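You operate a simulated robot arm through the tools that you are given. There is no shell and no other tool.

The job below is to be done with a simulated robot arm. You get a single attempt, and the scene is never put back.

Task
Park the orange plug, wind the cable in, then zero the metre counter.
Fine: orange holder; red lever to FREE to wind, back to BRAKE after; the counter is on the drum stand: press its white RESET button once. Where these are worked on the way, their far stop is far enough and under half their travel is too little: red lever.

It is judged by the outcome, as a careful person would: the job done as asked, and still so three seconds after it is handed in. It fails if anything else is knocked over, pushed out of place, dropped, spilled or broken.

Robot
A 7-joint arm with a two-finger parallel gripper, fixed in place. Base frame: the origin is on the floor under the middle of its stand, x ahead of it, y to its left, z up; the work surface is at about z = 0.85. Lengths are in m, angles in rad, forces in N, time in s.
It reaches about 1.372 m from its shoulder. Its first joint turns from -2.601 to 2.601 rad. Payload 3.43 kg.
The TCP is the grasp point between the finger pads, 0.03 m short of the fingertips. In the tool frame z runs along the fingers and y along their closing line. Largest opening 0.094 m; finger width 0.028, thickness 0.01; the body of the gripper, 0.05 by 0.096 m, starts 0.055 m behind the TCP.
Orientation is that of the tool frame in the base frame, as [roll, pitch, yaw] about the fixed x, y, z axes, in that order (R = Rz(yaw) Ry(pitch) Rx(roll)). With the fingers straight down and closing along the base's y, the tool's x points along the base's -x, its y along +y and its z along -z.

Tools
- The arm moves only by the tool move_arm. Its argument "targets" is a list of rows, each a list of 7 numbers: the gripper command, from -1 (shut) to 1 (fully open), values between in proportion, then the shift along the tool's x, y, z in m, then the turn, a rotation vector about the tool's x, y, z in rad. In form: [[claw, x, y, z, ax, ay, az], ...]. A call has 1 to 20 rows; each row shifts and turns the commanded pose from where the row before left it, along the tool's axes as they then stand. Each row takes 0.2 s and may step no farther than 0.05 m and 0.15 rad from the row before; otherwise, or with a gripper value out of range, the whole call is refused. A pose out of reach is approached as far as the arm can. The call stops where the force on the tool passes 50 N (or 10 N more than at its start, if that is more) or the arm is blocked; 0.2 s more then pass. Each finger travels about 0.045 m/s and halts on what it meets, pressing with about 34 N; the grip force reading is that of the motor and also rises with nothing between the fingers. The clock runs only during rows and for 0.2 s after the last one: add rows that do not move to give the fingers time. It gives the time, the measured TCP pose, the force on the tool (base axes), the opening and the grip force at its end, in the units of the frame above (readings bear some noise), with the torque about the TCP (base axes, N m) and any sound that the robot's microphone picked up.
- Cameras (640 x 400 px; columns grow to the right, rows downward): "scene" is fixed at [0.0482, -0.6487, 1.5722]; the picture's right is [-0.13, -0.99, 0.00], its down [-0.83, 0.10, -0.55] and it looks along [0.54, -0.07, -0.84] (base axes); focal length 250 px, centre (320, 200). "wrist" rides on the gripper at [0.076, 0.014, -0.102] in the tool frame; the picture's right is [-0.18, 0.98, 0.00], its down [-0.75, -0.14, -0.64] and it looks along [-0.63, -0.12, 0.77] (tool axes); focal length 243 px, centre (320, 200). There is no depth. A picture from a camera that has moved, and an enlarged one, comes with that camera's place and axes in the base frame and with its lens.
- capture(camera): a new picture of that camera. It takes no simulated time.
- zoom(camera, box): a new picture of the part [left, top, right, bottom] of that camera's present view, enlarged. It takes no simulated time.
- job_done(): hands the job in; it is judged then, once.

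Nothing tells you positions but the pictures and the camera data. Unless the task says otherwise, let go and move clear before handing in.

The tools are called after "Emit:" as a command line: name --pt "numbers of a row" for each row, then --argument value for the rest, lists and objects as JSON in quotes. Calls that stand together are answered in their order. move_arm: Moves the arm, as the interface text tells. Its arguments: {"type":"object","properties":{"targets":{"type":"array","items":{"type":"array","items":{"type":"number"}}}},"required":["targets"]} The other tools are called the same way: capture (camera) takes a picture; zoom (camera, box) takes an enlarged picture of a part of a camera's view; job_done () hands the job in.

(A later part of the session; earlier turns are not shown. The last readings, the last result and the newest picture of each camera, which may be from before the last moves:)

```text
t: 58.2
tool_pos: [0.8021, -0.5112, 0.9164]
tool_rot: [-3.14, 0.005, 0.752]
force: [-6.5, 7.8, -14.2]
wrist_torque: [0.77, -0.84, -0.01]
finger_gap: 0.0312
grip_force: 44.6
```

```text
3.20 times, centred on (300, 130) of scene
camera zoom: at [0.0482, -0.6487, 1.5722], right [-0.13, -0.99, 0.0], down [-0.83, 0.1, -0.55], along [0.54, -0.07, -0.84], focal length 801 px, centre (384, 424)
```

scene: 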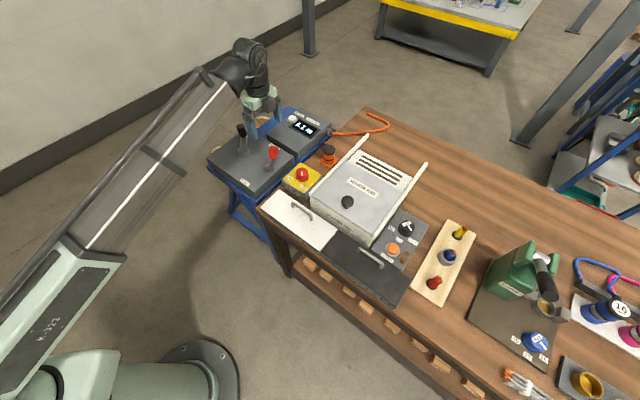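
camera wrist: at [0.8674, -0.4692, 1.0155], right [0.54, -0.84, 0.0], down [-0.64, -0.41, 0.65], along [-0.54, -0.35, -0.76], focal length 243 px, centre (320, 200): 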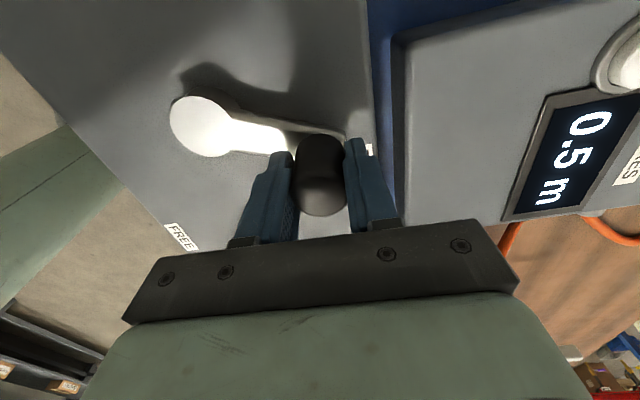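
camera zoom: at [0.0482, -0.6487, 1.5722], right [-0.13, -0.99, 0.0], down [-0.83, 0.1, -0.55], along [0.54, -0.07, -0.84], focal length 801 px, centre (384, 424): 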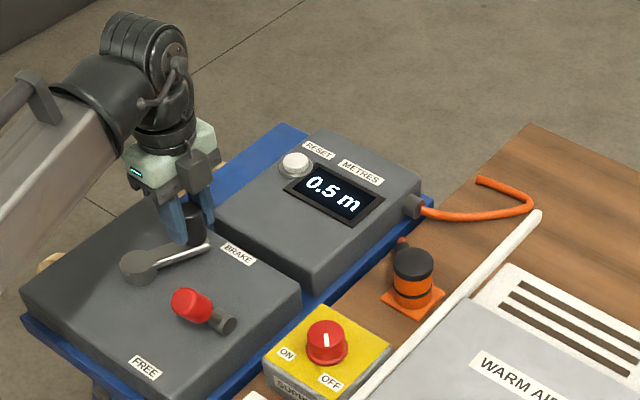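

The counter is at 0.5 and the cable loop on the bench is shrinking. I'll continue in shorter bursts, watching the cable so it doesn't tug the parked plug.

Emit:
move_arm --pt "-1 -0.0042 -0.0018 0 0 0 0" --pt "-1 -0.0041 -0.0021 0 0 0 0" --pt "-1 -0.0039 -0.0023 0 0 0 0" --pt "-1 -0.0038 -0.0025 0 0 0 0"

Emit:
zoom --camera "scene" --box '[220, 80, 400, 190]'

Emit:
zoom --camera "scene" --box '[300, 100, 400, 170]'

```text
t: 59.2
tool_pos: [0.7847, -0.516, 0.9156]
tool_rot: [-3.14, 0.006, 0.752]
force: [-5.1, 2.7, -18.8]
wrist_torque: [0.69, -0.95, -0.01]
finger_gap: 0.0309
grip_force: 44.7
```

```text
3.56 times, centred on (310, 135) of scene
camera zoom: at [0.0482, -0.6487, 1.5722], right [-0.13, -0.99, 0.0], down [-0.83, 0.1, -0.55], along [0.54, -0.07, -0.84], focal length 890 px, centre (356, 431)
```

zoom: 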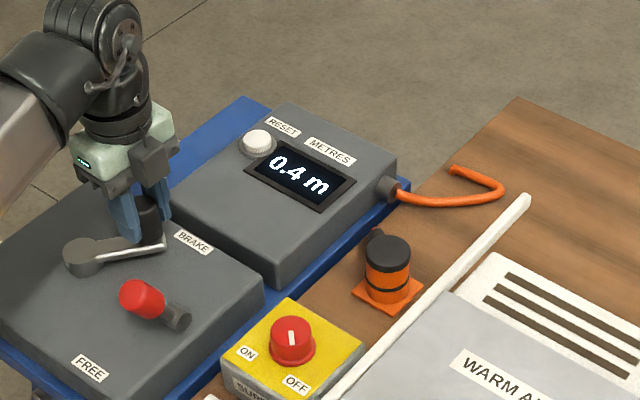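

```text
5.71 times, centred on (350, 135) of scene
camera zoom: at [0.0482, -0.6487, 1.5722], right [-0.13, -0.99, 0.0], down [-0.83, 0.1, -0.55], along [0.54, -0.07, -0.84], focal length 1430 px, centre (149, 571)
```

zoom: 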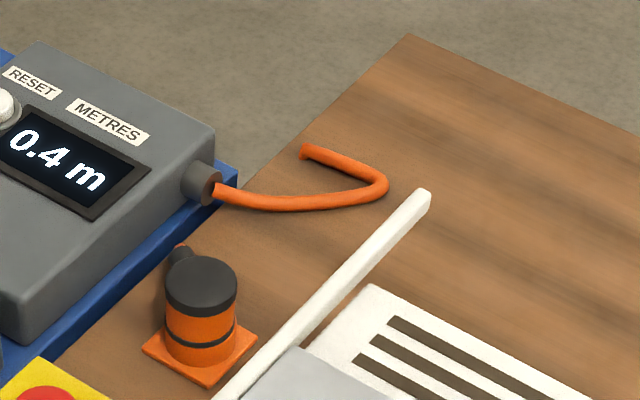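

The counter reads 0.4 and the plug is undisturbed. I'll continue in short bursts, with a small correction to ease the vertical strain.

Emit:
move_arm --pt "-1 -0.0037 -0.0028 0.001 0 0 0" --pt "-1 -0.0034 -0.003 0 0 0 0" --pt "-1 -0.0033 -0.0032 0 0 0 0" --pt "-1 -0.0031 -0.0033 0 0 0 0"

Emit:
zoom --camera "scene" --box '[220, 80, 400, 190]'

Emit:
zoom --camera "scene" --box '[300, 100, 400, 170]'

```text
t: 60.2
tool_pos: [0.765, -0.5159, 0.9165]
tool_rot: [3.141, 0.004, 0.752]
force: [-3.4, -3.1, 9.7]
wrist_torque: [-0.02, -0.34, 0.02]
finger_gap: 0.031
grip_force: 45.3
```

```text
3.56 times, centred on (310, 135) of scene
camera zoom: at [0.0482, -0.6487, 1.5722], right [-0.13, -0.99, 0.0], down [-0.83, 0.1, -0.55], along [0.54, -0.07, -0.84], focal length 890 px, centre (356, 431)
```

zoom: 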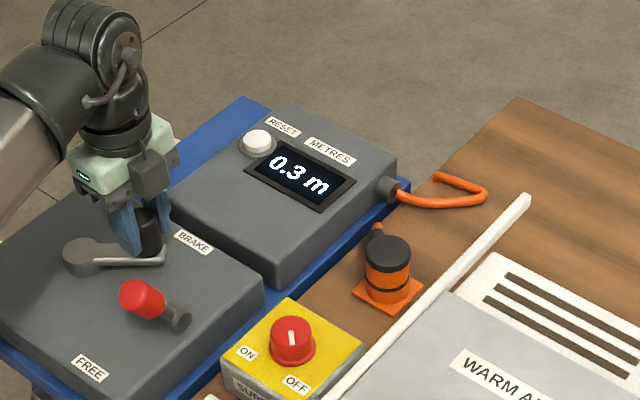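

```text
5.71 times, centred on (350, 135) of scene
camera zoom: at [0.0482, -0.6487, 1.5722], right [-0.13, -0.99, 0.0], down [-0.83, 0.1, -0.55], along [0.54, -0.07, -0.84], focal length 1430 px, centre (149, 571)
```

zoom: 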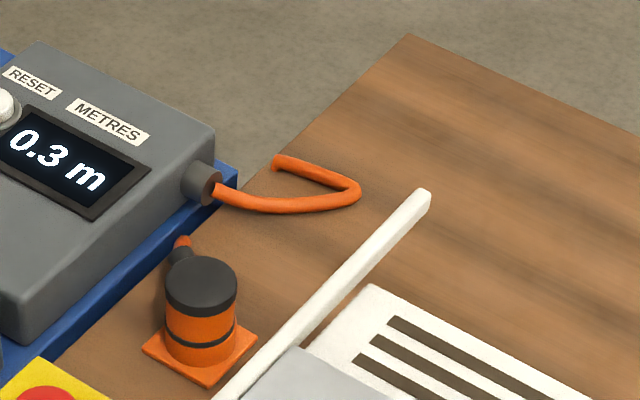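

The counter is at 0.3 and the plug hasn't moved. I'll continue.

Emit:
move_arm --pt "-1 -0.0029 -0.0036 0 0 0 0" --pt "-1 -0.0027 -0.0037 0 0 0 0" --pt "-1 -0.0024 -0.0039 0 0 0 0" --pt "-1 -0.0022 -0.004 0 0 0 0"

Emit:
zoom --camera "scene" --box '[220, 80, 400, 190]'

Emit:
zoom --camera "scene" --box '[300, 100, 400, 170]'

```text
t: 61.2
tool_pos: [0.7467, -0.5111, 0.9153]
tool_rot: [3.141, 0.005, 0.752]
force: [-5.9, -3.9, 16.5]
wrist_torque: [-0.16, -0.24, 0.0]
finger_gap: 0.031
grip_force: 45.1
```

```text
3.56 times, centred on (310, 135) of scene
camera zoom: at [0.0482, -0.6487, 1.5722], right [-0.13, -0.99, 0.0], down [-0.83, 0.1, -0.55], along [0.54, -0.07, -0.84], focal length 890 px, centre (356, 431)
```

zoom: 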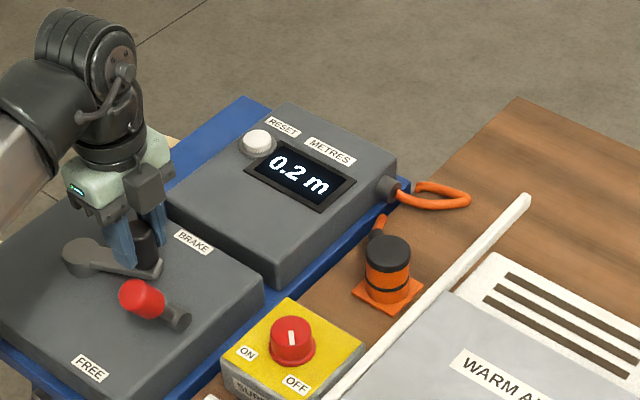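

```text
5.71 times, centred on (350, 135) of scene
camera zoom: at [0.0482, -0.6487, 1.5722], right [-0.13, -0.99, 0.0], down [-0.83, 0.1, -0.55], along [0.54, -0.07, -0.84], focal length 1430 px, centre (149, 571)
```

zoom: 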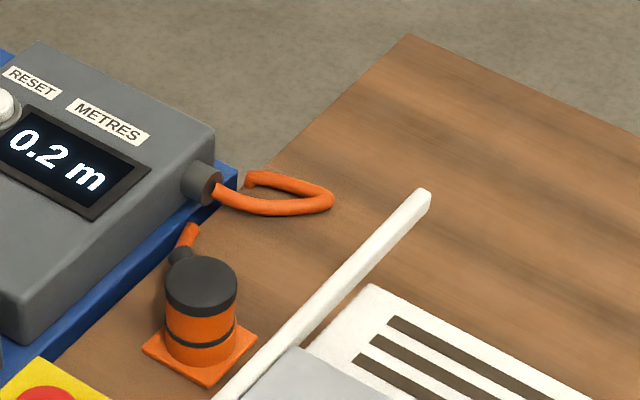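

The counter is at 0.2 with a small slack loop remaining. I'll wind a little more while watching the plug and the clearance to the lever.

Emit:
move_arm --pt "-1 -0.0019 -0.0041 -0.001 0 0 0" --pt "-1 -0.0017 -0.0042 0 0 0 0"

Emit:
zoom --camera "scene" --box '[220, 80, 400, 190]'

Emit:
zoom --camera "scene" --box '[300, 100, 400, 170]'

Emit:
capture --camera "wrist"

```text
t: 61.8
tool_pos: [0.7375, -0.5065, 0.9154]
tool_rot: [-3.137, 0.005, 0.754]
force: [-10.7, -2.7, 6.4]
wrist_torque: [0.1, -0.59, -0.01]
finger_gap: 0.0311
grip_force: 45.3
```

```text
3.56 times, centred on (310, 135) of scene
camera zoom: at [0.0482, -0.6487, 1.5722], right [-0.13, -0.99, 0.0], down [-0.83, 0.1, -0.55], along [0.54, -0.07, -0.84], focal length 890 px, centre (356, 431)
```

zoom: 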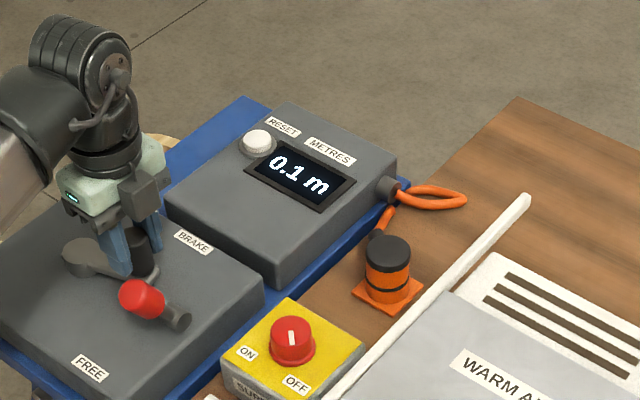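

```text
5.71 times, centred on (350, 135) of scene
camera zoom: at [0.0482, -0.6487, 1.5722], right [-0.13, -0.99, 0.0], down [-0.83, 0.1, -0.55], along [0.54, -0.07, -0.84], focal length 1430 px, centre (149, 571)
```

zoom: 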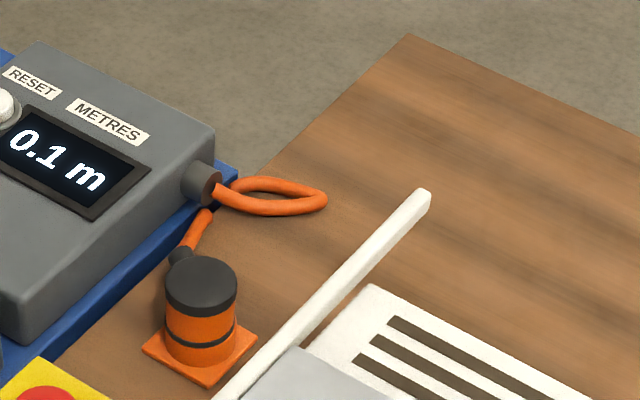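

```text
taken
camera wrist: at [0.8037, -0.4646, 1.0154], right [0.54, -0.84, 0.0], down [-0.64, -0.41, 0.65], along [-0.55, -0.35, -0.76], focal length 243 px, centre (320, 200)
```

wrist: 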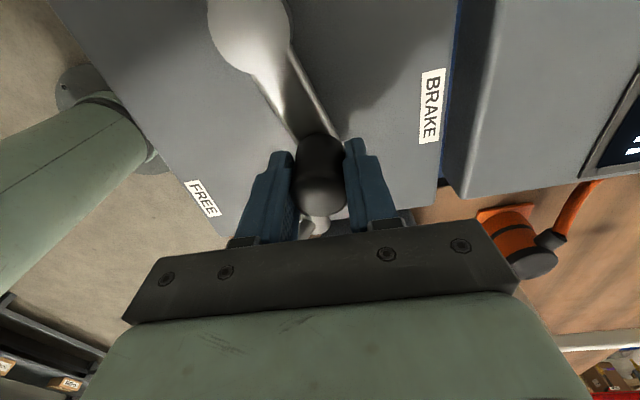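

The counter is at 0.1 and the plug is still firmly parked. I'll ease round a little more.

Emit:
move_arm --pt "-1 -0.0015 -0.0044 0 0 0 0" --pt "-1 -0.0012 -0.0044 0 0 0 0"

Emit:
zoom --camera "scene" --box '[220, 80, 400, 190]'

Emit:
zoom --camera "scene" --box '[300, 100, 400, 170]'

```text
t: 62.4
tool_pos: [0.7309, -0.5022, 0.9155]
tool_rot: [-3.137, 0.006, 0.751]
force: [-11.9, -2.2, -1.2]
wrist_torque: [-0.34, -0.57, 0.01]
finger_gap: 0.0307
grip_force: 45.0
```

```text
3.56 times, centred on (310, 135) of scene
camera zoom: at [0.0482, -0.6487, 1.5722], right [-0.13, -0.99, 0.0], down [-0.83, 0.1, -0.55], along [0.54, -0.07, -0.84], focal length 890 px, centre (356, 431)
```

zoom: 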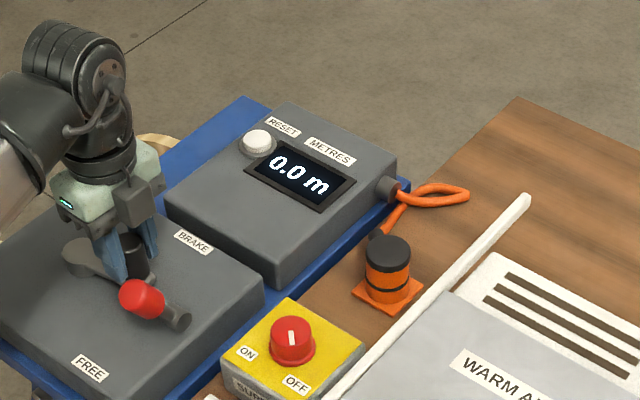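

```text
5.71 times, centred on (350, 135) of scene
camera zoom: at [0.0482, -0.6487, 1.5722], right [-0.13, -0.99, 0.0], down [-0.83, 0.1, -0.55], along [0.54, -0.07, -0.84], focal length 1430 px, centre (149, 571)
```

zoom: 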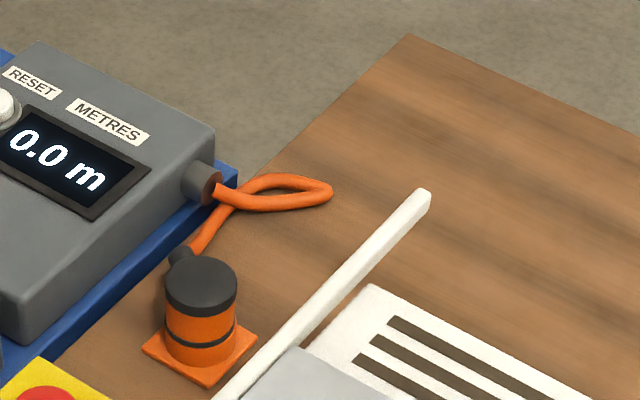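

The counter reads 0.0 and there is still a small loop of cable. No end stop has been felt yet, so I'll ease slightly further to find out whether winding has ended.

Emit:
move_arm --pt "-1 -0.0009 -0.0045 0 0 0 0" --pt "-1 0 0 0 0 0 0"

Emit:
zoom --camera "scene" --box '[220, 80, 400, 190]'

Emit:
zoom --camera "scene" --box '[300, 100, 400, 170]'

```text
t: 63.0
tool_pos: [0.7294, -0.4986, 0.9149]
tool_rot: [-3.139, 0.006, 0.753]
force: [-6.1, -5.2, -10.8]
wrist_torque: [-0.38, -0.06, -0.03]
finger_gap: 0.031
grip_force: 44.9
```

```text
3.56 times, centred on (310, 135) of scene
camera zoom: at [0.0482, -0.6487, 1.5722], right [-0.13, -0.99, 0.0], down [-0.83, 0.1, -0.55], along [0.54, -0.07, -0.84], focal length 890 px, centre (356, 431)
```

zoom: 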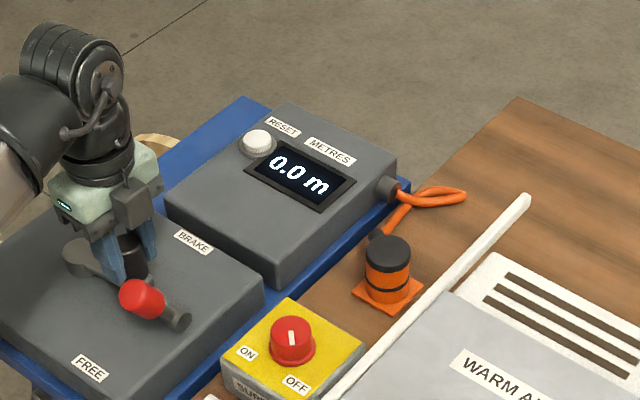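

```text
5.71 times, centred on (350, 135) of scene
camera zoom: at [0.0482, -0.6487, 1.5722], right [-0.13, -0.99, 0.0], down [-0.83, 0.1, -0.55], along [0.54, -0.07, -0.84], focal length 1430 px, centre (149, 571)
```

zoom: 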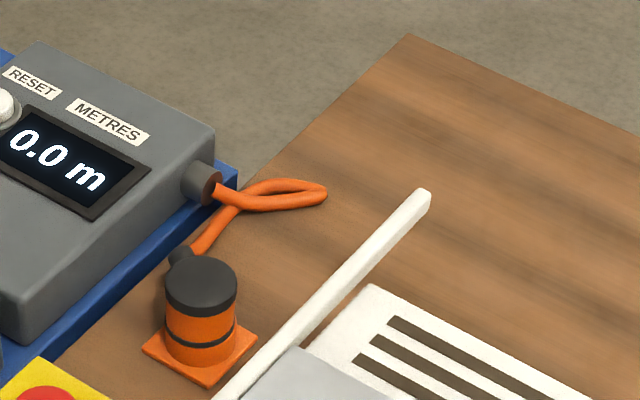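

The loop is still shrinking slightly as I turn. I'll wind a little further to take in the slack while checking the plug.

Emit:
move_arm --pt "-1 -0.0006 -0.0045 0 0 0 0" --pt "-1 -0.0004 -0.0046 0 0 0 0" --pt "-1 0 0 0 0 0 0"

Emit:
zoom --camera "scene" --box '[220, 80, 400, 190]'

Emit:
zoom --camera "scene" --box '[300, 100, 400, 170]'

```text
t: 63.8
tool_pos: [0.722, -0.4947, 0.916]
tool_rot: [-3.14, 0.005, 0.753]
force: [-3.7, -3.1, -15.5]
wrist_torque: [-0.18, 0.7, 0.03]
finger_gap: 0.031
grip_force: 45.0
```

```text
3.56 times, centred on (310, 135) of scene
camera zoom: at [0.0482, -0.6487, 1.5722], right [-0.13, -0.99, 0.0], down [-0.83, 0.1, -0.55], along [0.54, -0.07, -0.84], focal length 890 px, centre (356, 431)
```

zoom: 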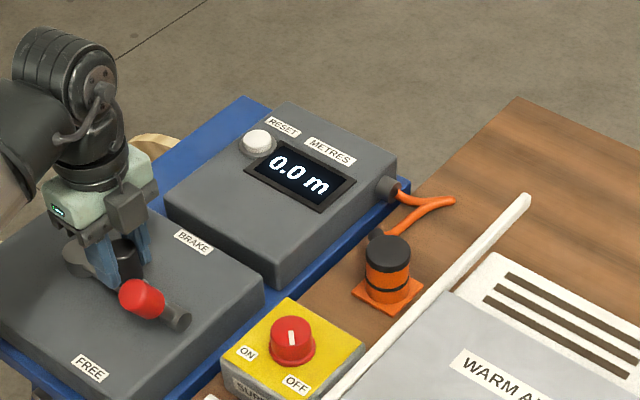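

```text
5.71 times, centred on (350, 135) of scene
camera zoom: at [0.0482, -0.6487, 1.5722], right [-0.13, -0.99, 0.0], down [-0.83, 0.1, -0.55], along [0.54, -0.07, -0.84], focal length 1430 px, centre (149, 571)
```

zoom: 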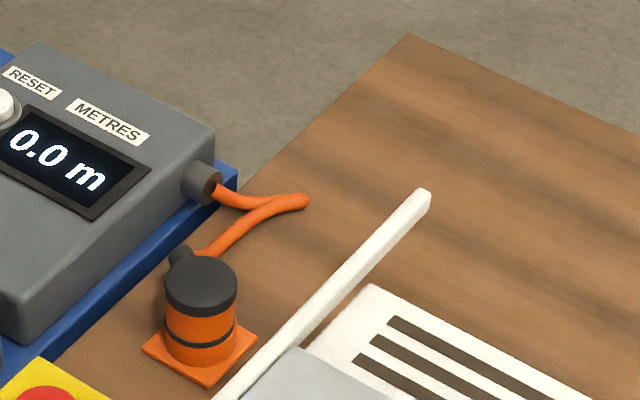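

The slack loop is nearly gone and the plug is undisturbed. I'll make one more small increment at a time.

Emit:
move_arm --pt "-1 -0.0001 -0.0045 0.001 0 0 0" --pt "-1 0 0 0 0 0 0"

Emit:
zoom --camera "scene" --box '[300, 100, 400, 170]'

Emit:
capture --camera "wrist"

```text
t: 64.4
tool_pos: [0.7185, -0.491, 0.9161]
tool_rot: [-3.14, 0.004, 0.752]
force: [-5.2, -0.6, -7.7]
wrist_torque: [0.33, 0.18, -0.01]
finger_gap: 0.031
grip_force: 45.2
```

```text
5.71 times, centred on (350, 135) of scene
camera zoom: at [0.0482, -0.6487, 1.5722], right [-0.13, -0.99, 0.0], down [-0.83, 0.1, -0.55], along [0.54, -0.07, -0.84], focal length 1430 px, centre (149, 571)
```

zoom: 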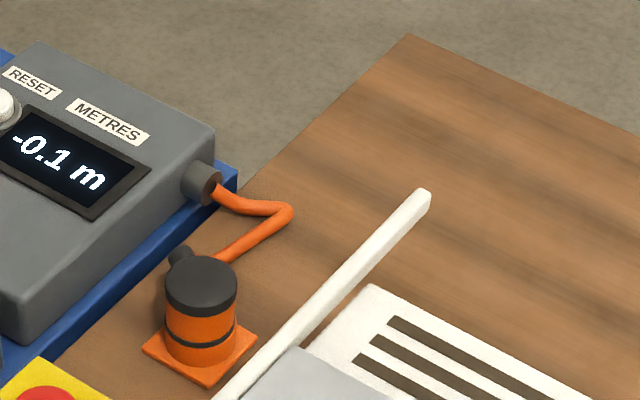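

```text
taken
camera wrist: at [0.7843, -0.4488, 1.0158], right [0.54, -0.84, 0.0], down [-0.64, -0.41, 0.65], along [-0.54, -0.35, -0.76], focal length 243 px, centre (320, 200)
```

wrist: 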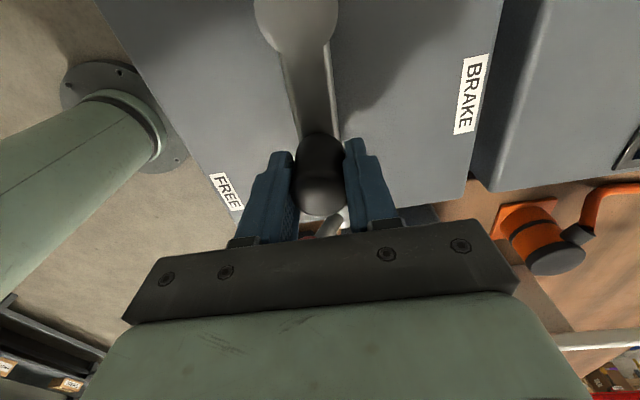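

The counter now shows -0.1 m, so its zero was off, which is why it needs resetting at the end. A little slack remains, so I'll continue one small step at a time until the cable is in or a stop is felt.

Emit:
move_arm --pt "-1 0.0002 -0.0046 0 0 0 0" --pt "-1 0 0 0 0 0 0"

Emit:
zoom --camera "scene" --box '[300, 100, 400, 170]'

```text
t: 65.0
tool_pos: [0.7149, -0.4866, 0.914]
tool_rot: [-3.141, 0.006, 0.752]
force: [-2.1, 2.2, -4.5]
wrist_torque: [0.22, 0.26, 0.0]
finger_gap: 0.0314
grip_force: 45.2
```

```text
5.71 times, centred on (350, 135) of scene
camera zoom: at [0.0482, -0.6487, 1.5722], right [-0.13, -0.99, 0.0], down [-0.83, 0.1, -0.55], along [0.54, -0.07, -0.84], focal length 1430 px, centre (149, 571)
```

zoom: 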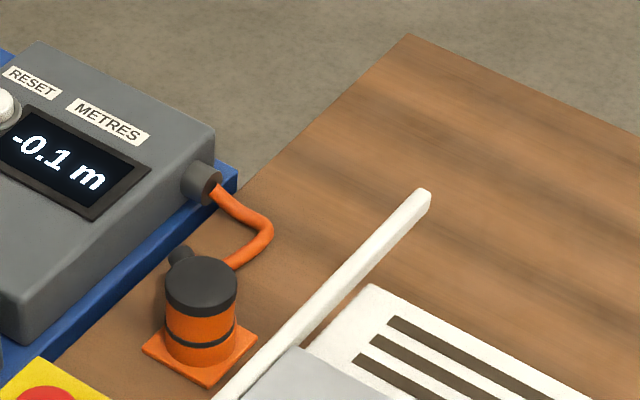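

Nearly taut now. One more small step.

Emit:
move_arm --pt "-1 0.0004 -0.0046 0 0 0 0" --pt "-1 0 0 0 0 0 0"

Emit:
zoom --camera "scene" --box '[300, 100, 400, 170]'

```text
t: 65.6
tool_pos: [0.715, -0.4859, 0.9159]
tool_rot: [3.138, 0.006, 0.752]
force: [14.9, -18.5, -2.4]
wrist_torque: [0.57, -0.26, 0.06]
finger_gap: 0.0309
grip_force: 45.2
```

```text
5.71 times, centred on (350, 135) of scene
camera zoom: at [0.0482, -0.6487, 1.5722], right [-0.13, -0.99, 0.0], down [-0.83, 0.1, -0.55], along [0.54, -0.07, -0.84], focal length 1430 px, centre (149, 571)
```

zoom: 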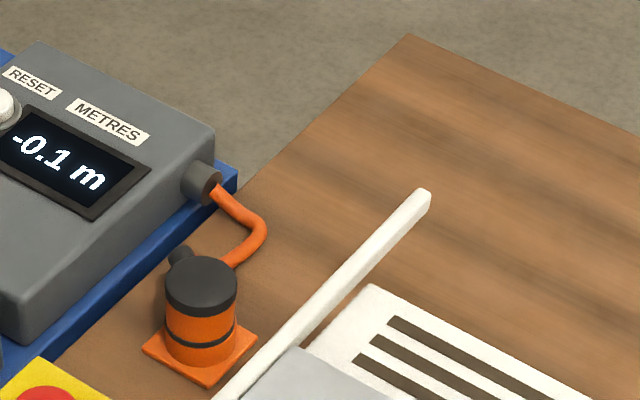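

The crank now resists (about 24 N) and hasn't advanced, so the end stop is reached and the cable is fully wound. I'll relax the push, open the fingers and lift off.

Emit:
move_arm --pt "-1 -0.0003 0.0035 0 0 0 0" --pt "-1 0 0 0 0 0 0" --pt "-0.2 0 0 0 0 0 0" --pt "0.1 0 0 0 0 0 0" --pt "0.3 0 0 0 0 0 0" --pt "0.3 0 0 0 0 0 0"

Emit:
capture --camera "wrist"

Emit:
zoom --camera "scene" --box '[220, 80, 400, 190]'

```text
t: 67.0
tool_pos: [0.7147, -0.486, 0.916]
tool_rot: [3.141, 0.005, 0.752]
force: [-0.1, 0.4, 0.9]
wrist_torque: [-0.02, -0.02, 0.01]
finger_gap: 0.0612
grip_force: 0.1
```

```text
taken
camera wrist: at [0.7804, -0.4447, 1.0161], right [0.54, -0.84, 0.0], down [-0.64, -0.41, 0.65], along [-0.54, -0.35, -0.76], focal length 243 px, centre (320, 200)
```

wrist: 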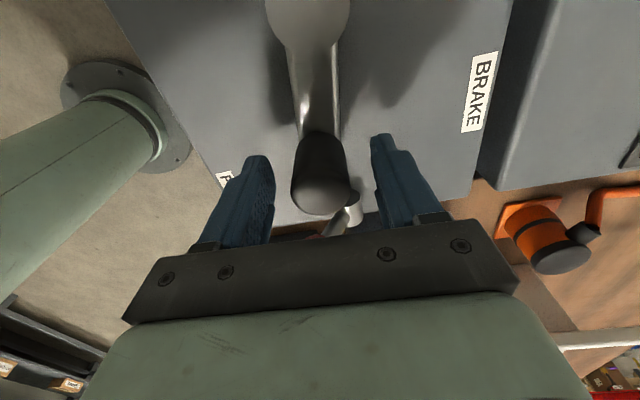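

```text
3.56 times, centred on (310, 135) of scene
camera zoom: at [0.0482, -0.6487, 1.5722], right [-0.13, -0.99, 0.0], down [-0.83, 0.1, -0.55], along [0.54, -0.07, -0.84], focal length 890 px, centre (356, 431)
```

zoom: 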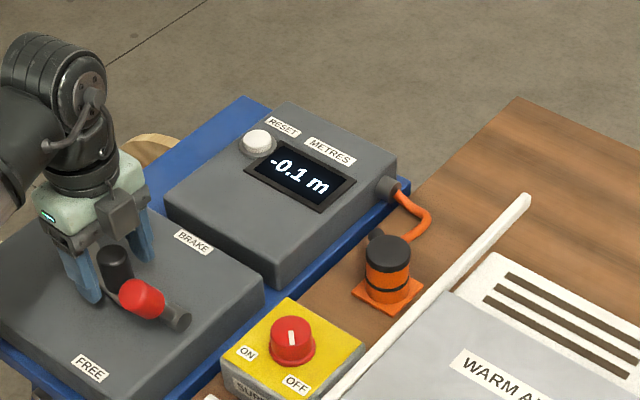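

Released cleanly; the crank and counter stay put. I'll lift up and move over the lever, now at FREE, with the fingers open.

Emit:
move_arm --pt "0.3 0 0 -0.02 0 0 0" --pt "0.3 0 0 -0.03 0 0 0" --pt "0.5 0 0 -0.04 0 0 0" --pt "1 0 0 -0.04 0 0 0" --pt "1 -0.0309 -0.0115 0 0 0 0" --pt "1 -0.0308 -0.0114 0 0 0 0" --pt "1 0 0 0 0 0 0"

Emit:
capture --camera "wrist"

Emit:
zoom --camera "scene" --box '[200, 80, 380, 200]'

```text
t: 68.6
tool_pos: [0.6545, -0.5107, 1.0417]
tool_rot: [-3.141, 0.006, 0.753]
force: [-0.1, 0.8, -0.2]
wrist_torque: [-0.01, -0.04, -0.05]
finger_gap: 0.0942
grip_force: 0.2
```

```text
taken
camera wrist: at [0.7199, -0.469, 1.1425], right [0.54, -0.84, 0.0], down [-0.64, -0.41, 0.65], along [-0.54, -0.35, -0.76], focal length 243 px, centre (320, 200)
```

wrist: 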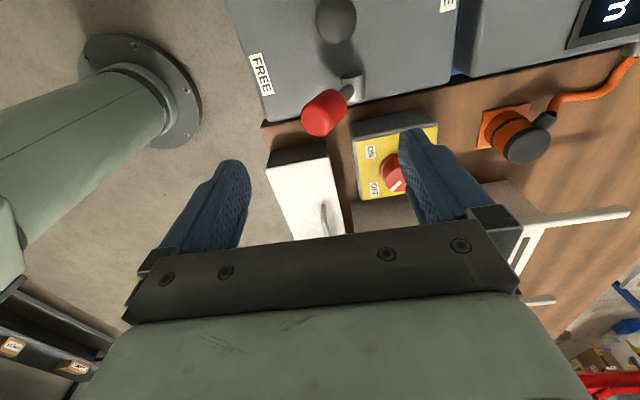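

```text
3.33 times, centred on (290, 140) of scene
camera zoom: at [0.0482, -0.6487, 1.5722], right [-0.13, -0.99, 0.0], down [-0.83, 0.1, -0.55], along [0.54, -0.07, -0.84], focal length 834 px, centre (420, 400)
```

zoom: 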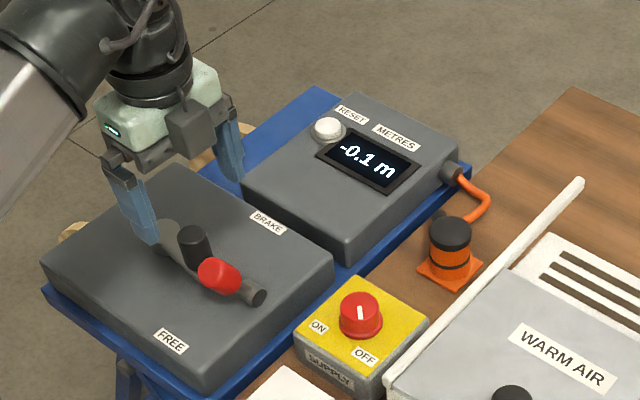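

The knob is centred below the fingers. I'll descend to straddle it.

Emit:
move_arm --pt "1 0 0 0.03 0 0 0" --pt "1 0 0 0.03 0 0 0" --pt "1 0 0 0.025 0 0 0" --pt "1 0 0 0.017 0 0 0" --pt "1 0 0 0.01 0 0 0" --pt "1 0 0 0 0 0 0"

Emit:
capture --camera "wrist"

Emit:
zoom --camera "scene" --box '[200, 80, 380, 200]'

```text
t: 70.0
tool_pos: [0.655, -0.5109, 0.9316]
tool_rot: [-3.141, 0.004, 0.753]
force: [-0.1, -0.2, 0.8]
wrist_torque: [0.01, -0.01, -0.01]
finger_gap: 0.0944
grip_force: 0.0
```

```text
taken
camera wrist: at [0.7199, -0.4701, 1.0325], right [0.54, -0.84, 0.0], down [-0.64, -0.41, 0.65], along [-0.54, -0.35, -0.76], focal length 243 px, centre (320, 200)
```

wrist: 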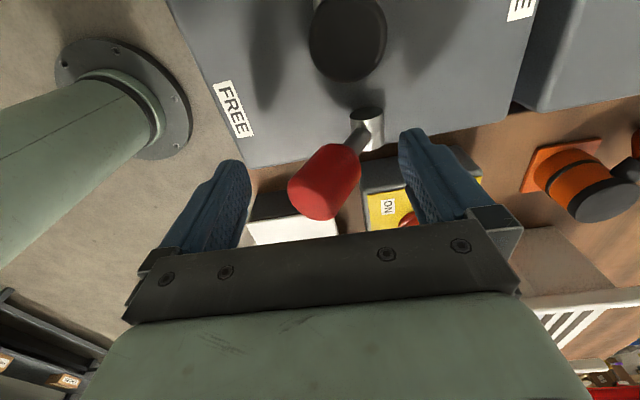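

```text
3.33 times, centred on (290, 140) of scene
camera zoom: at [0.0482, -0.6487, 1.5722], right [-0.13, -0.99, 0.0], down [-0.83, 0.1, -0.55], along [0.54, -0.07, -0.84], focal length 834 px, centre (420, 400)
```

zoom: 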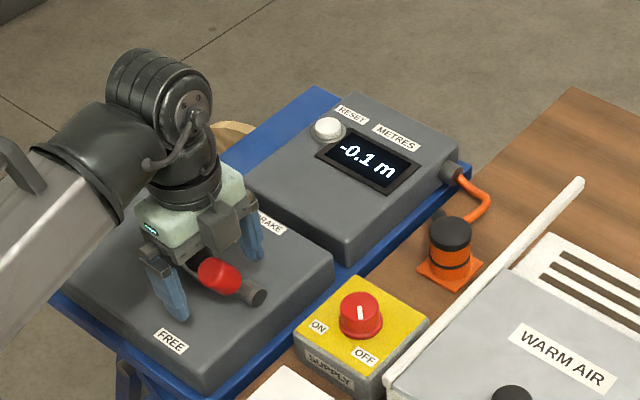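

I'll push the knob toward BRAKE (tool +y) in small steps.

Emit:
move_arm --pt "1 0 0.01 0 0 0 0" --pt "1 0 0.01 0 0 0 0" --pt "1 0 0.01 0 0 0 0" --pt "1 0 0.01 0 0 0 0" --pt "1 0 0.01 0 0 0 0" --pt "1 0 0.01 0 0 0 0" --pt "1 0 0.01 0 0 0 0" --pt "1 0 0.01 0 0 0 0"

Emit:
capture --camera "wrist"

Emit:
zoom --camera "scene" --box '[200, 80, 380, 200]'

```text
t: 71.8
tool_pos: [0.7098, -0.5698, 0.9331]
tool_rot: [3.141, 0.006, 0.752]
force: [0.3, 0.2, 0.7]
wrist_torque: [-0.01, -0.02, 0.02]
finger_gap: 0.0942
grip_force: 0.1
```

```text
taken
camera wrist: at [0.7749, -0.528, 1.0337], right [0.54, -0.84, 0.0], down [-0.64, -0.41, 0.65], along [-0.54, -0.35, -0.76], focal length 243 px, centre (320, 200)
```

wrist: 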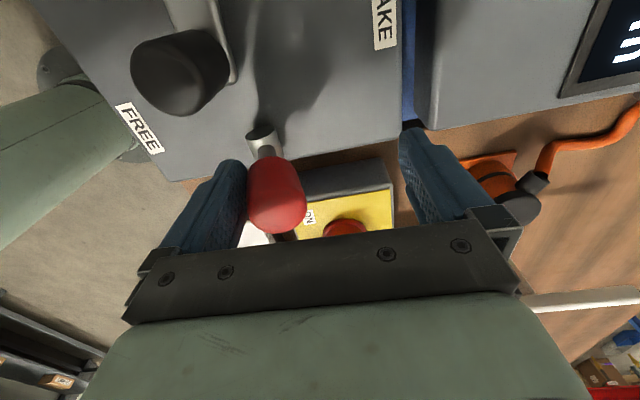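

```text
3.33 times, centred on (290, 140) of scene
camera zoom: at [0.0482, -0.6487, 1.5722], right [-0.13, -0.99, 0.0], down [-0.83, 0.1, -0.55], along [0.54, -0.07, -0.84], focal length 834 px, centre (420, 400)
```

zoom: 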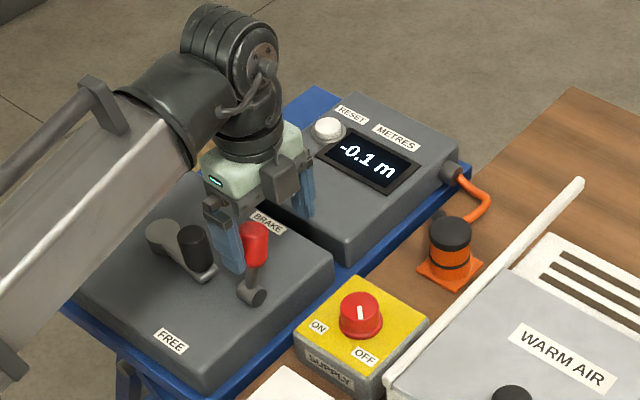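

The lever is roughly upright. I'll continue to the BRAKE stop.

Emit:
move_arm --pt "1 0 0.01 0 0 0 0" --pt "1 0 0.01 0 0 0 0" --pt "1 0 0.008 0 0 0 0" --pt "1 0 0.006 0 0 0 0" --pt "1 0 0.006 0 0 0 0"

Emit:
capture --camera "wrist"

Emit:
zoom --camera "scene" --box '[200, 80, 380, 200]'

```text
t: 72.6
tool_pos: [0.7195, -0.5795, 0.9328]
tool_rot: [-3.119, 0.004, 0.752]
force: [-8.4, 9.4, 1.2]
wrist_torque: [0.26, 0.32, -0.11]
finger_gap: 0.0941
grip_force: 0.0
stopped in row 3: the force on the tool passed its limit at 57 N (the readings are from after the stop); the commanded pose is now the measured one
```

```text
taken
camera wrist: at [0.7864, -0.5402, 1.0318], right [0.54, -0.84, -0.02], down [-0.63, -0.42, 0.65], along [-0.56, -0.34, -0.76], focal length 243 px, centre (320, 200)
```

wrist: 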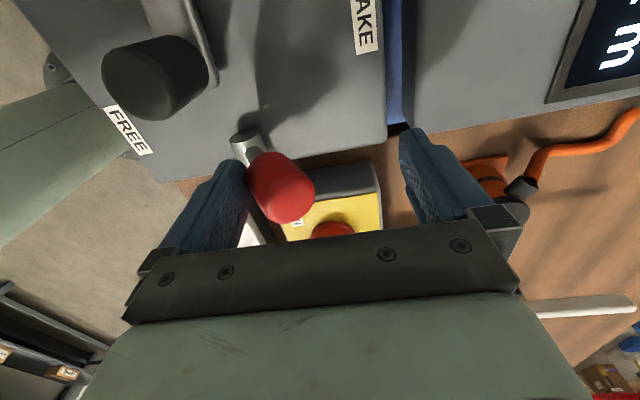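

```text
3.33 times, centred on (290, 140) of scene
camera zoom: at [0.0482, -0.6487, 1.5722], right [-0.13, -0.99, 0.0], down [-0.83, 0.1, -0.55], along [0.54, -0.07, -0.84], focal length 834 px, centre (420, 400)
```

zoom: 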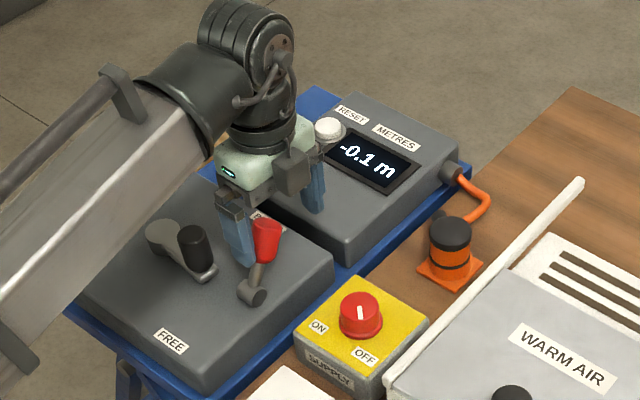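

The lever is back at its BRAKE stop. I'll back off, level the tool and lift clear.

Emit:
move_arm --pt "1 0 -0.006 0 -0.02 0 0" --pt "1 0 -0.006 0 0 0 0" --pt "1 0 0 -0.03 0 0 0" --pt "1 0 0 -0.04 0 0 0" --pt "0 0 0 -0.03 0 0 0" --pt "-0.5 0 0 0 0 0 0" --pt "-1 0 0 0 0 0 0"

Emit:
zoom --camera "scene" --box '[200, 80, 380, 200]'

Emit:
capture --camera "wrist"

```text
t: 74.2
tool_pos: [0.7134, -0.5731, 1.0334]
tool_rot: [-3.141, 0.004, 0.753]
force: [-0.3, -0.4, 0.4]
wrist_torque: [0.0, 0.0, -0.02]
finger_gap: 0.026
grip_force: 0.0
```

```text
3.33 times, centred on (290, 140) of scene
camera zoom: at [0.0482, -0.6487, 1.5722], right [-0.13, -0.99, 0.0], down [-0.83, 0.1, -0.55], along [0.54, -0.07, -0.84], focal length 834 px, centre (420, 400)
```

zoom: 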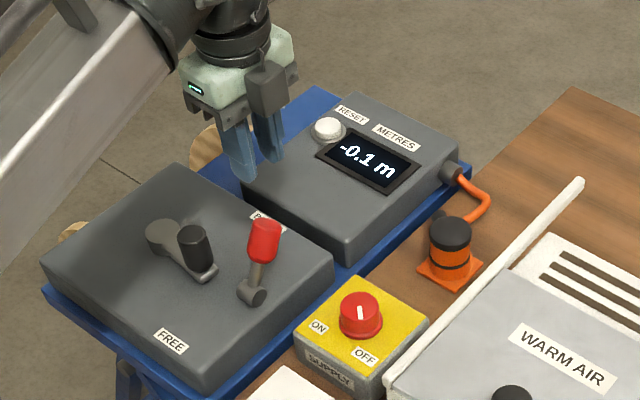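

```text
taken
camera wrist: at [0.7783, -0.5313, 1.1329], right [0.54, -0.84, 0.0], down [-0.64, -0.41, 0.65], along [-0.54, -0.35, -0.76], focal length 243 px, centre (320, 200)
```

wrist: 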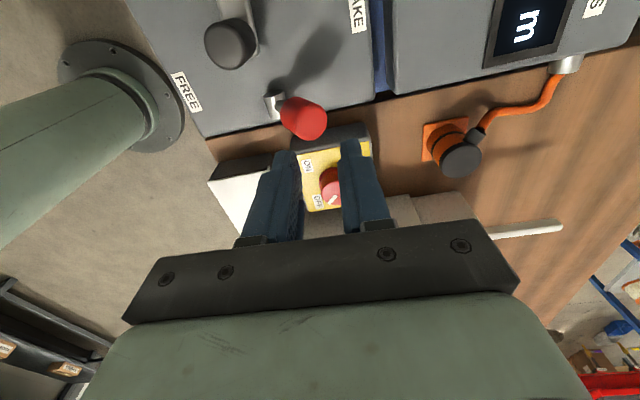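

The lever holds at BRAKE. With the fingers closed, I'll go over to the RESET button.

Emit:
move_arm --pt "-1 0.0208 0.0324 0.005 0 0 0" --pt "-1 0.0208 0.0324 0.005 0 0 0" --pt "-1 0.0208 0.0324 0.005 0 0 0" --pt "-1 0.0208 0.0324 0.005 0 0 0" --pt "-1 0.0208 0.0324 0.005 0 0 0" --pt "-1 0 0 0 0 0 0"

Emit:
capture --camera "wrist"

Emit:
zoom --camera "scene" --box '[220, 70, 380, 190]'

```text
t: 75.6
tool_pos: [0.9006, -0.6203, 1.005]
tool_rot: [3.139, 0.006, 0.752]
force: [-0.7, 0.1, -0.6]
wrist_torque: [-0.01, -0.01, 0.04]
finger_gap: 0.0002
grip_force: 32.9
```

```text
taken
camera wrist: at [0.9662, -0.5783, 1.1065], right [0.54, -0.84, 0.0], down [-0.64, -0.41, 0.65], along [-0.54, -0.35, -0.76], focal length 243 px, centre (320, 200)
```

wrist: 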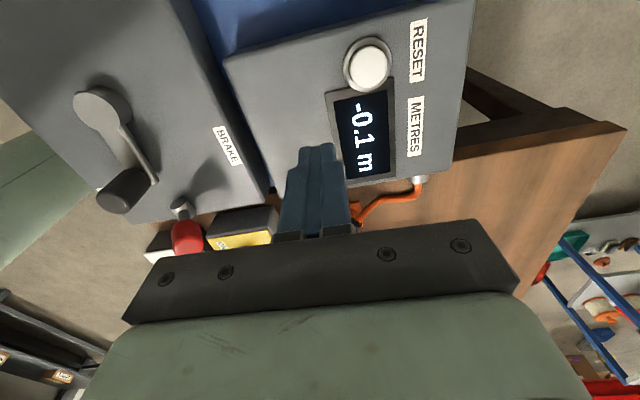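

```text
3.33 times, centred on (300, 130) of scene
camera zoom: at [0.0482, -0.6487, 1.5722], right [-0.13, -0.99, 0.0], down [-0.83, 0.1, -0.55], along [0.54, -0.07, -0.84], focal length 834 px, centre (387, 433)
```

zoom: 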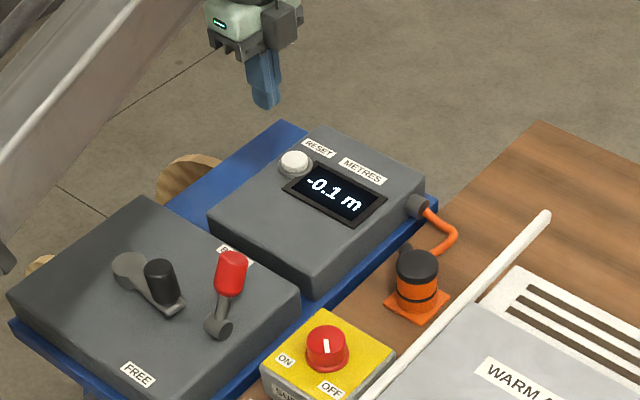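

The white RESET button is in view. I'll zoom in for a precise fix.

Emit:
zoom --camera "wrist" --box '[300, 20, 440, 120]'

Emit:
zoom --camera "scene" --box '[270, 95, 330, 140]'

```text
4.00 times, centred on (370, 70) of wrist
camera zoom: at [0.9662, -0.5783, 1.1065], right [0.54, -0.84, 0.0], down [-0.64, -0.41, 0.65], along [-0.54, -0.35, -0.76], focal length 970 px, centre (120, 720)
```

zoom: 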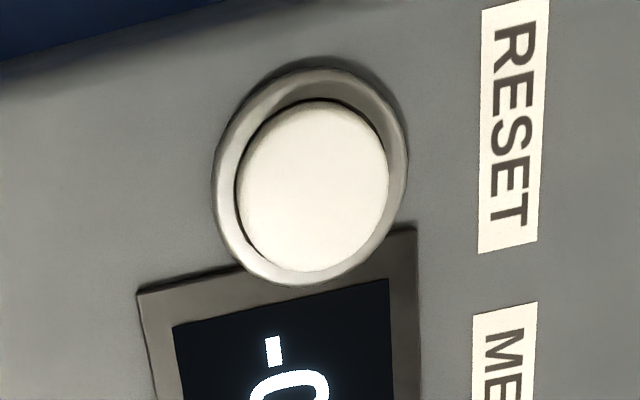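

```text
8.89 times, centred on (300, 118) of scene
camera zoom: at [0.0482, -0.6487, 1.5722], right [-0.13, -0.99, 0.0], down [-0.83, 0.1, -0.55], along [0.54, -0.07, -0.84], focal length 2224 px, centre (498, 933)
```

zoom: 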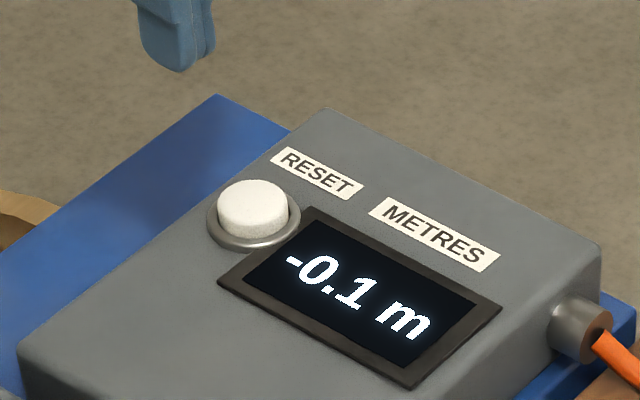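

The button top is at about (0.949, -0.642, 0.860). I'll move over it and lower to just above.

Emit:
move_arm --pt "-1 0.0102 0.0244 0 0 0 0" --pt "-1 0.0101 0.0243 0 0 0 0" --pt "-1 0 0 0.03 0 0 0" --pt "-1 0 0 0.03 0 0 0" --pt "-1 0 0 0.02 0 0 0" --pt "-1 0 0 0.015 0 0 0" --pt "-1 0 0 0 0 0 0"

Emit:
zoom --camera "scene" --box '[260, 85, 340, 145]'

Emit:
zoom --camera "wrist" --box '[220, 60, 420, 220]'

```text
t: 77.2
tool_pos: [0.9485, -0.6425, 0.9125]
tool_rot: [3.14, 0.005, 0.751]
force: [0.8, -0.2, 0.8]
wrist_torque: [0.02, 0.01, 0.0]
finger_gap: 0.0001
grip_force: 33.5
```

```text
6.67 times, centred on (300, 115) of scene
camera zoom: at [0.0482, -0.6487, 1.5722], right [-0.13, -0.99, 0.0], down [-0.83, 0.1, -0.55], along [0.54, -0.07, -0.84], focal length 1668 px, centre (453, 767)
```

zoom: 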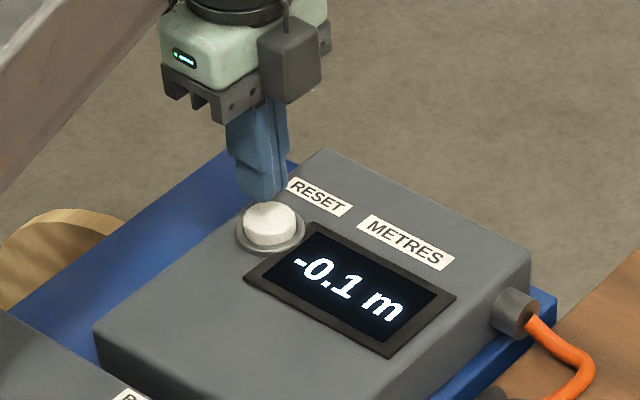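

```text
2.50 times, centred on (320, 140) of wrist
camera zoom: at [1.0128, -0.6001, 1.0122], right [0.54, -0.84, 0.0], down [-0.64, -0.41, 0.65], along [-0.54, -0.35, -0.76], focal length 606 px, centre (320, 350)
```

zoom: 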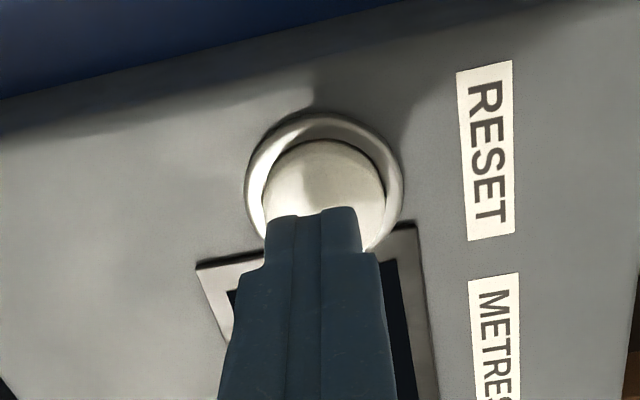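

The closed fingertips are right above the button. I'll lower gently to press it.

Emit:
move_arm --pt "-1 0 0 0.01 0 0 0" --pt "-1 0 0 0.006 0 0 0" --pt "-1 0 0 0.003 0 0 0" --pt "-1 0 0 0.002 0 0 0"

Emit:
zoom --camera "scene" --box '[260, 85, 340, 145]'

```text
t: 78.2
tool_pos: [0.9474, -0.6439, 0.8906]
tool_rot: [3.14, 0.005, 0.753]
force: [-1.2, 0.8, 1.3]
wrist_torque: [0.01, 0.0, 0.0]
finger_gap: 0.0002
grip_force: 33.5
```

```text
6.67 times, centred on (300, 115) of scene
camera zoom: at [0.0482, -0.6487, 1.5722], right [-0.13, -0.99, 0.0], down [-0.83, 0.1, -0.55], along [0.54, -0.07, -0.84], focal length 1668 px, centre (453, 767)
```

zoom: 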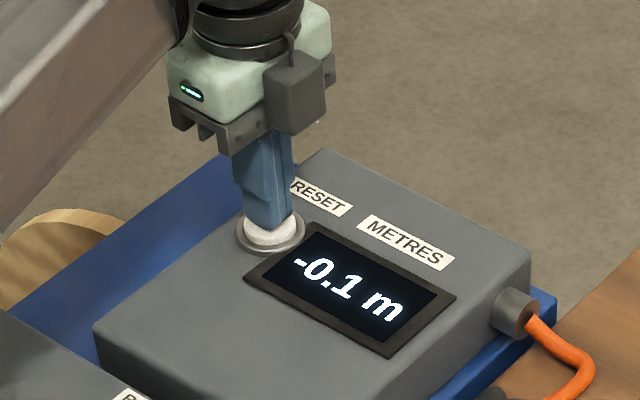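

The tips are just at the button surface. I'll press in slowly.

Emit:
move_arm --pt "-1 0 0 0.002 0 0 0" --pt "-1 0 0 0.002 0 0 0"

Emit:
zoom --camera "scene" --box '[260, 85, 340, 145]'

```text
t: 78.8
tool_pos: [0.9478, -0.6425, 0.8872]
tool_rot: [3.14, 0.005, 0.753]
force: [1.3, -2.4, 7.6]
wrist_torque: [-0.07, -0.04, -0.02]
finger_gap: 0.0002
grip_force: 33.2
heard: click
```

```text
6.67 times, centred on (300, 115) of scene
camera zoom: at [0.0482, -0.6487, 1.5722], right [-0.13, -0.99, 0.0], down [-0.83, 0.1, -0.55], along [0.54, -0.07, -0.84], focal length 1668 px, centre (453, 767)
```

zoom: 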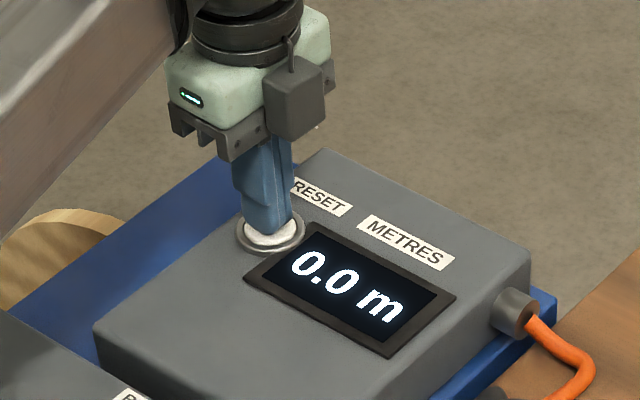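

A click was heard and the counter now reads 0.0 m. I'll release straight up and clear, then check everything.

Emit:
move_arm --pt "-1 0 0 -0.02 0 0 0" --pt "-1 0 0 -0.03 0 0 0" --pt "-1 0 0 -0.03 0 0 0" --pt "-1 0 0 -0.03 0 0 0" --pt "-1 0.02 -0.03 0 0 0 0" --pt "-1 0.02 -0.03 0 0 0 0" --pt "-1 0.02 -0.03 0 0 0 0" --pt "-1 0 0 0 0 0 0"

Emit:
capture --camera "scene"

Emit:
zoom --camera "scene" --box '[200, 80, 380, 200]'

Emit:
zoom --camera "scene" --box '[308, 118, 358, 168]'

```text
t: 80.6
tool_pos: [0.9308, -0.5339, 0.9985]
tool_rot: [3.141, 0.005, 0.753]
force: [-0.3, 0.0, 0.0]
wrist_torque: [0.0, 0.02, -0.02]
finger_gap: 0.0
grip_force: 32.8
```

```text
taken
```

scene: 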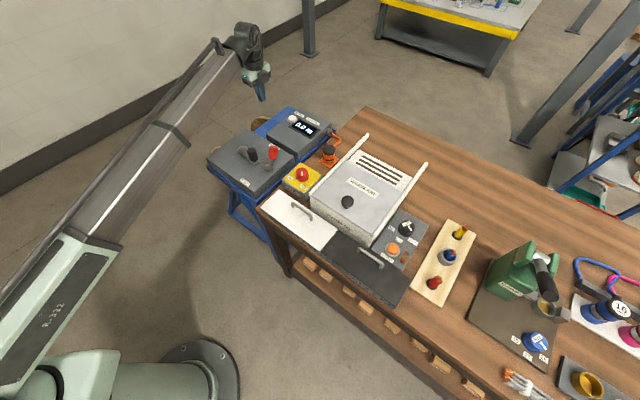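

```text
3.33 times, centred on (290, 140) of scene
camera zoom: at [0.0482, -0.6487, 1.5722], right [-0.13, -0.99, 0.0], down [-0.83, 0.1, -0.55], along [0.54, -0.07, -0.84], focal length 834 px, centre (420, 400)
```

zoom: 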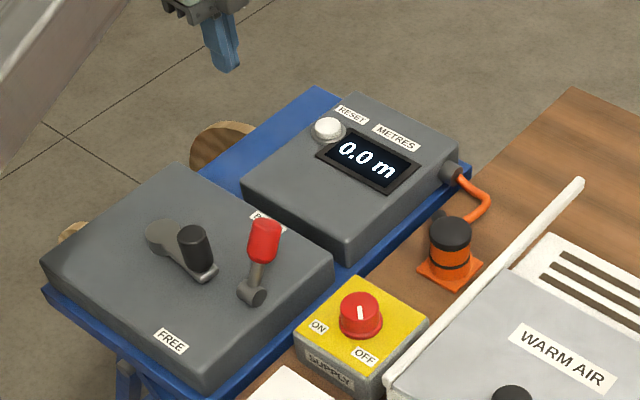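

```text
8.00 times, centred on (333, 143) of scene
camera zoom: at [0.0482, -0.6487, 1.5722], right [-0.13, -0.99, 0.0], down [-0.83, 0.1, -0.55], along [0.54, -0.07, -0.84], focal length 2002 px, centre (216, 656)
```

zoom: 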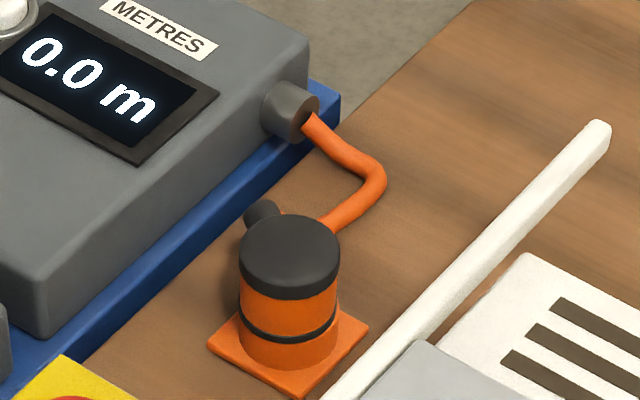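

All the results are visible: the plug is seated in its holder, the cable is wound in, the lever is at BRAKE, the counter reads 0.0 m and nothing else is disturbed. I'll wait briefly to confirm it stays that way before handing in.

Emit:
move_arm --pt "-1 0 0 -0.02 0 0 0" --pt "-1 0 0 0 0 0 0" --pt "-1 0 0 0 0 0 0" --pt "-1 0 0 0 0 0 0" --pt "-1 0 0 0 0 0 0" --pt "-1 0 0 0 0 0 0" --pt "-1 0 0 0 0 0 0" --pt "-1 0 0 0 0 0 0"

Emit:
zoom --camera "scene" --box '[200, 80, 380, 200]'

```text
t: 82.4
tool_pos: [0.9309, -0.5351, 1.017]
tool_rot: [3.14, 0.006, 0.752]
force: [-0.2, 0.6, 0.6]
wrist_torque: [-0.03, 0.05, 0.02]
finger_gap: 0.0
grip_force: 32.7
```

```text
3.33 times, centred on (290, 140) of scene
camera zoom: at [0.0482, -0.6487, 1.5722], right [-0.13, -0.99, 0.0], down [-0.83, 0.1, -0.55], along [0.54, -0.07, -0.84], focal length 834 px, centre (420, 400)
```

zoom: 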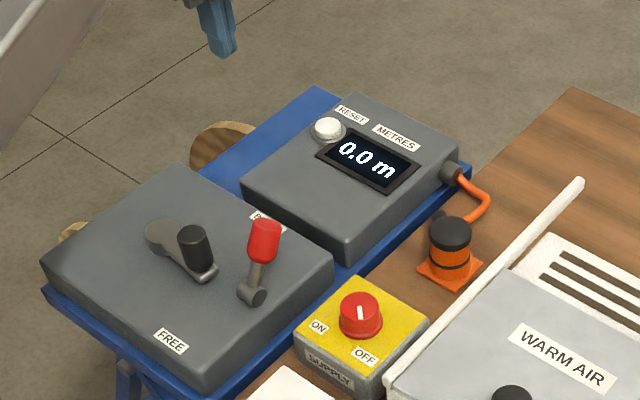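

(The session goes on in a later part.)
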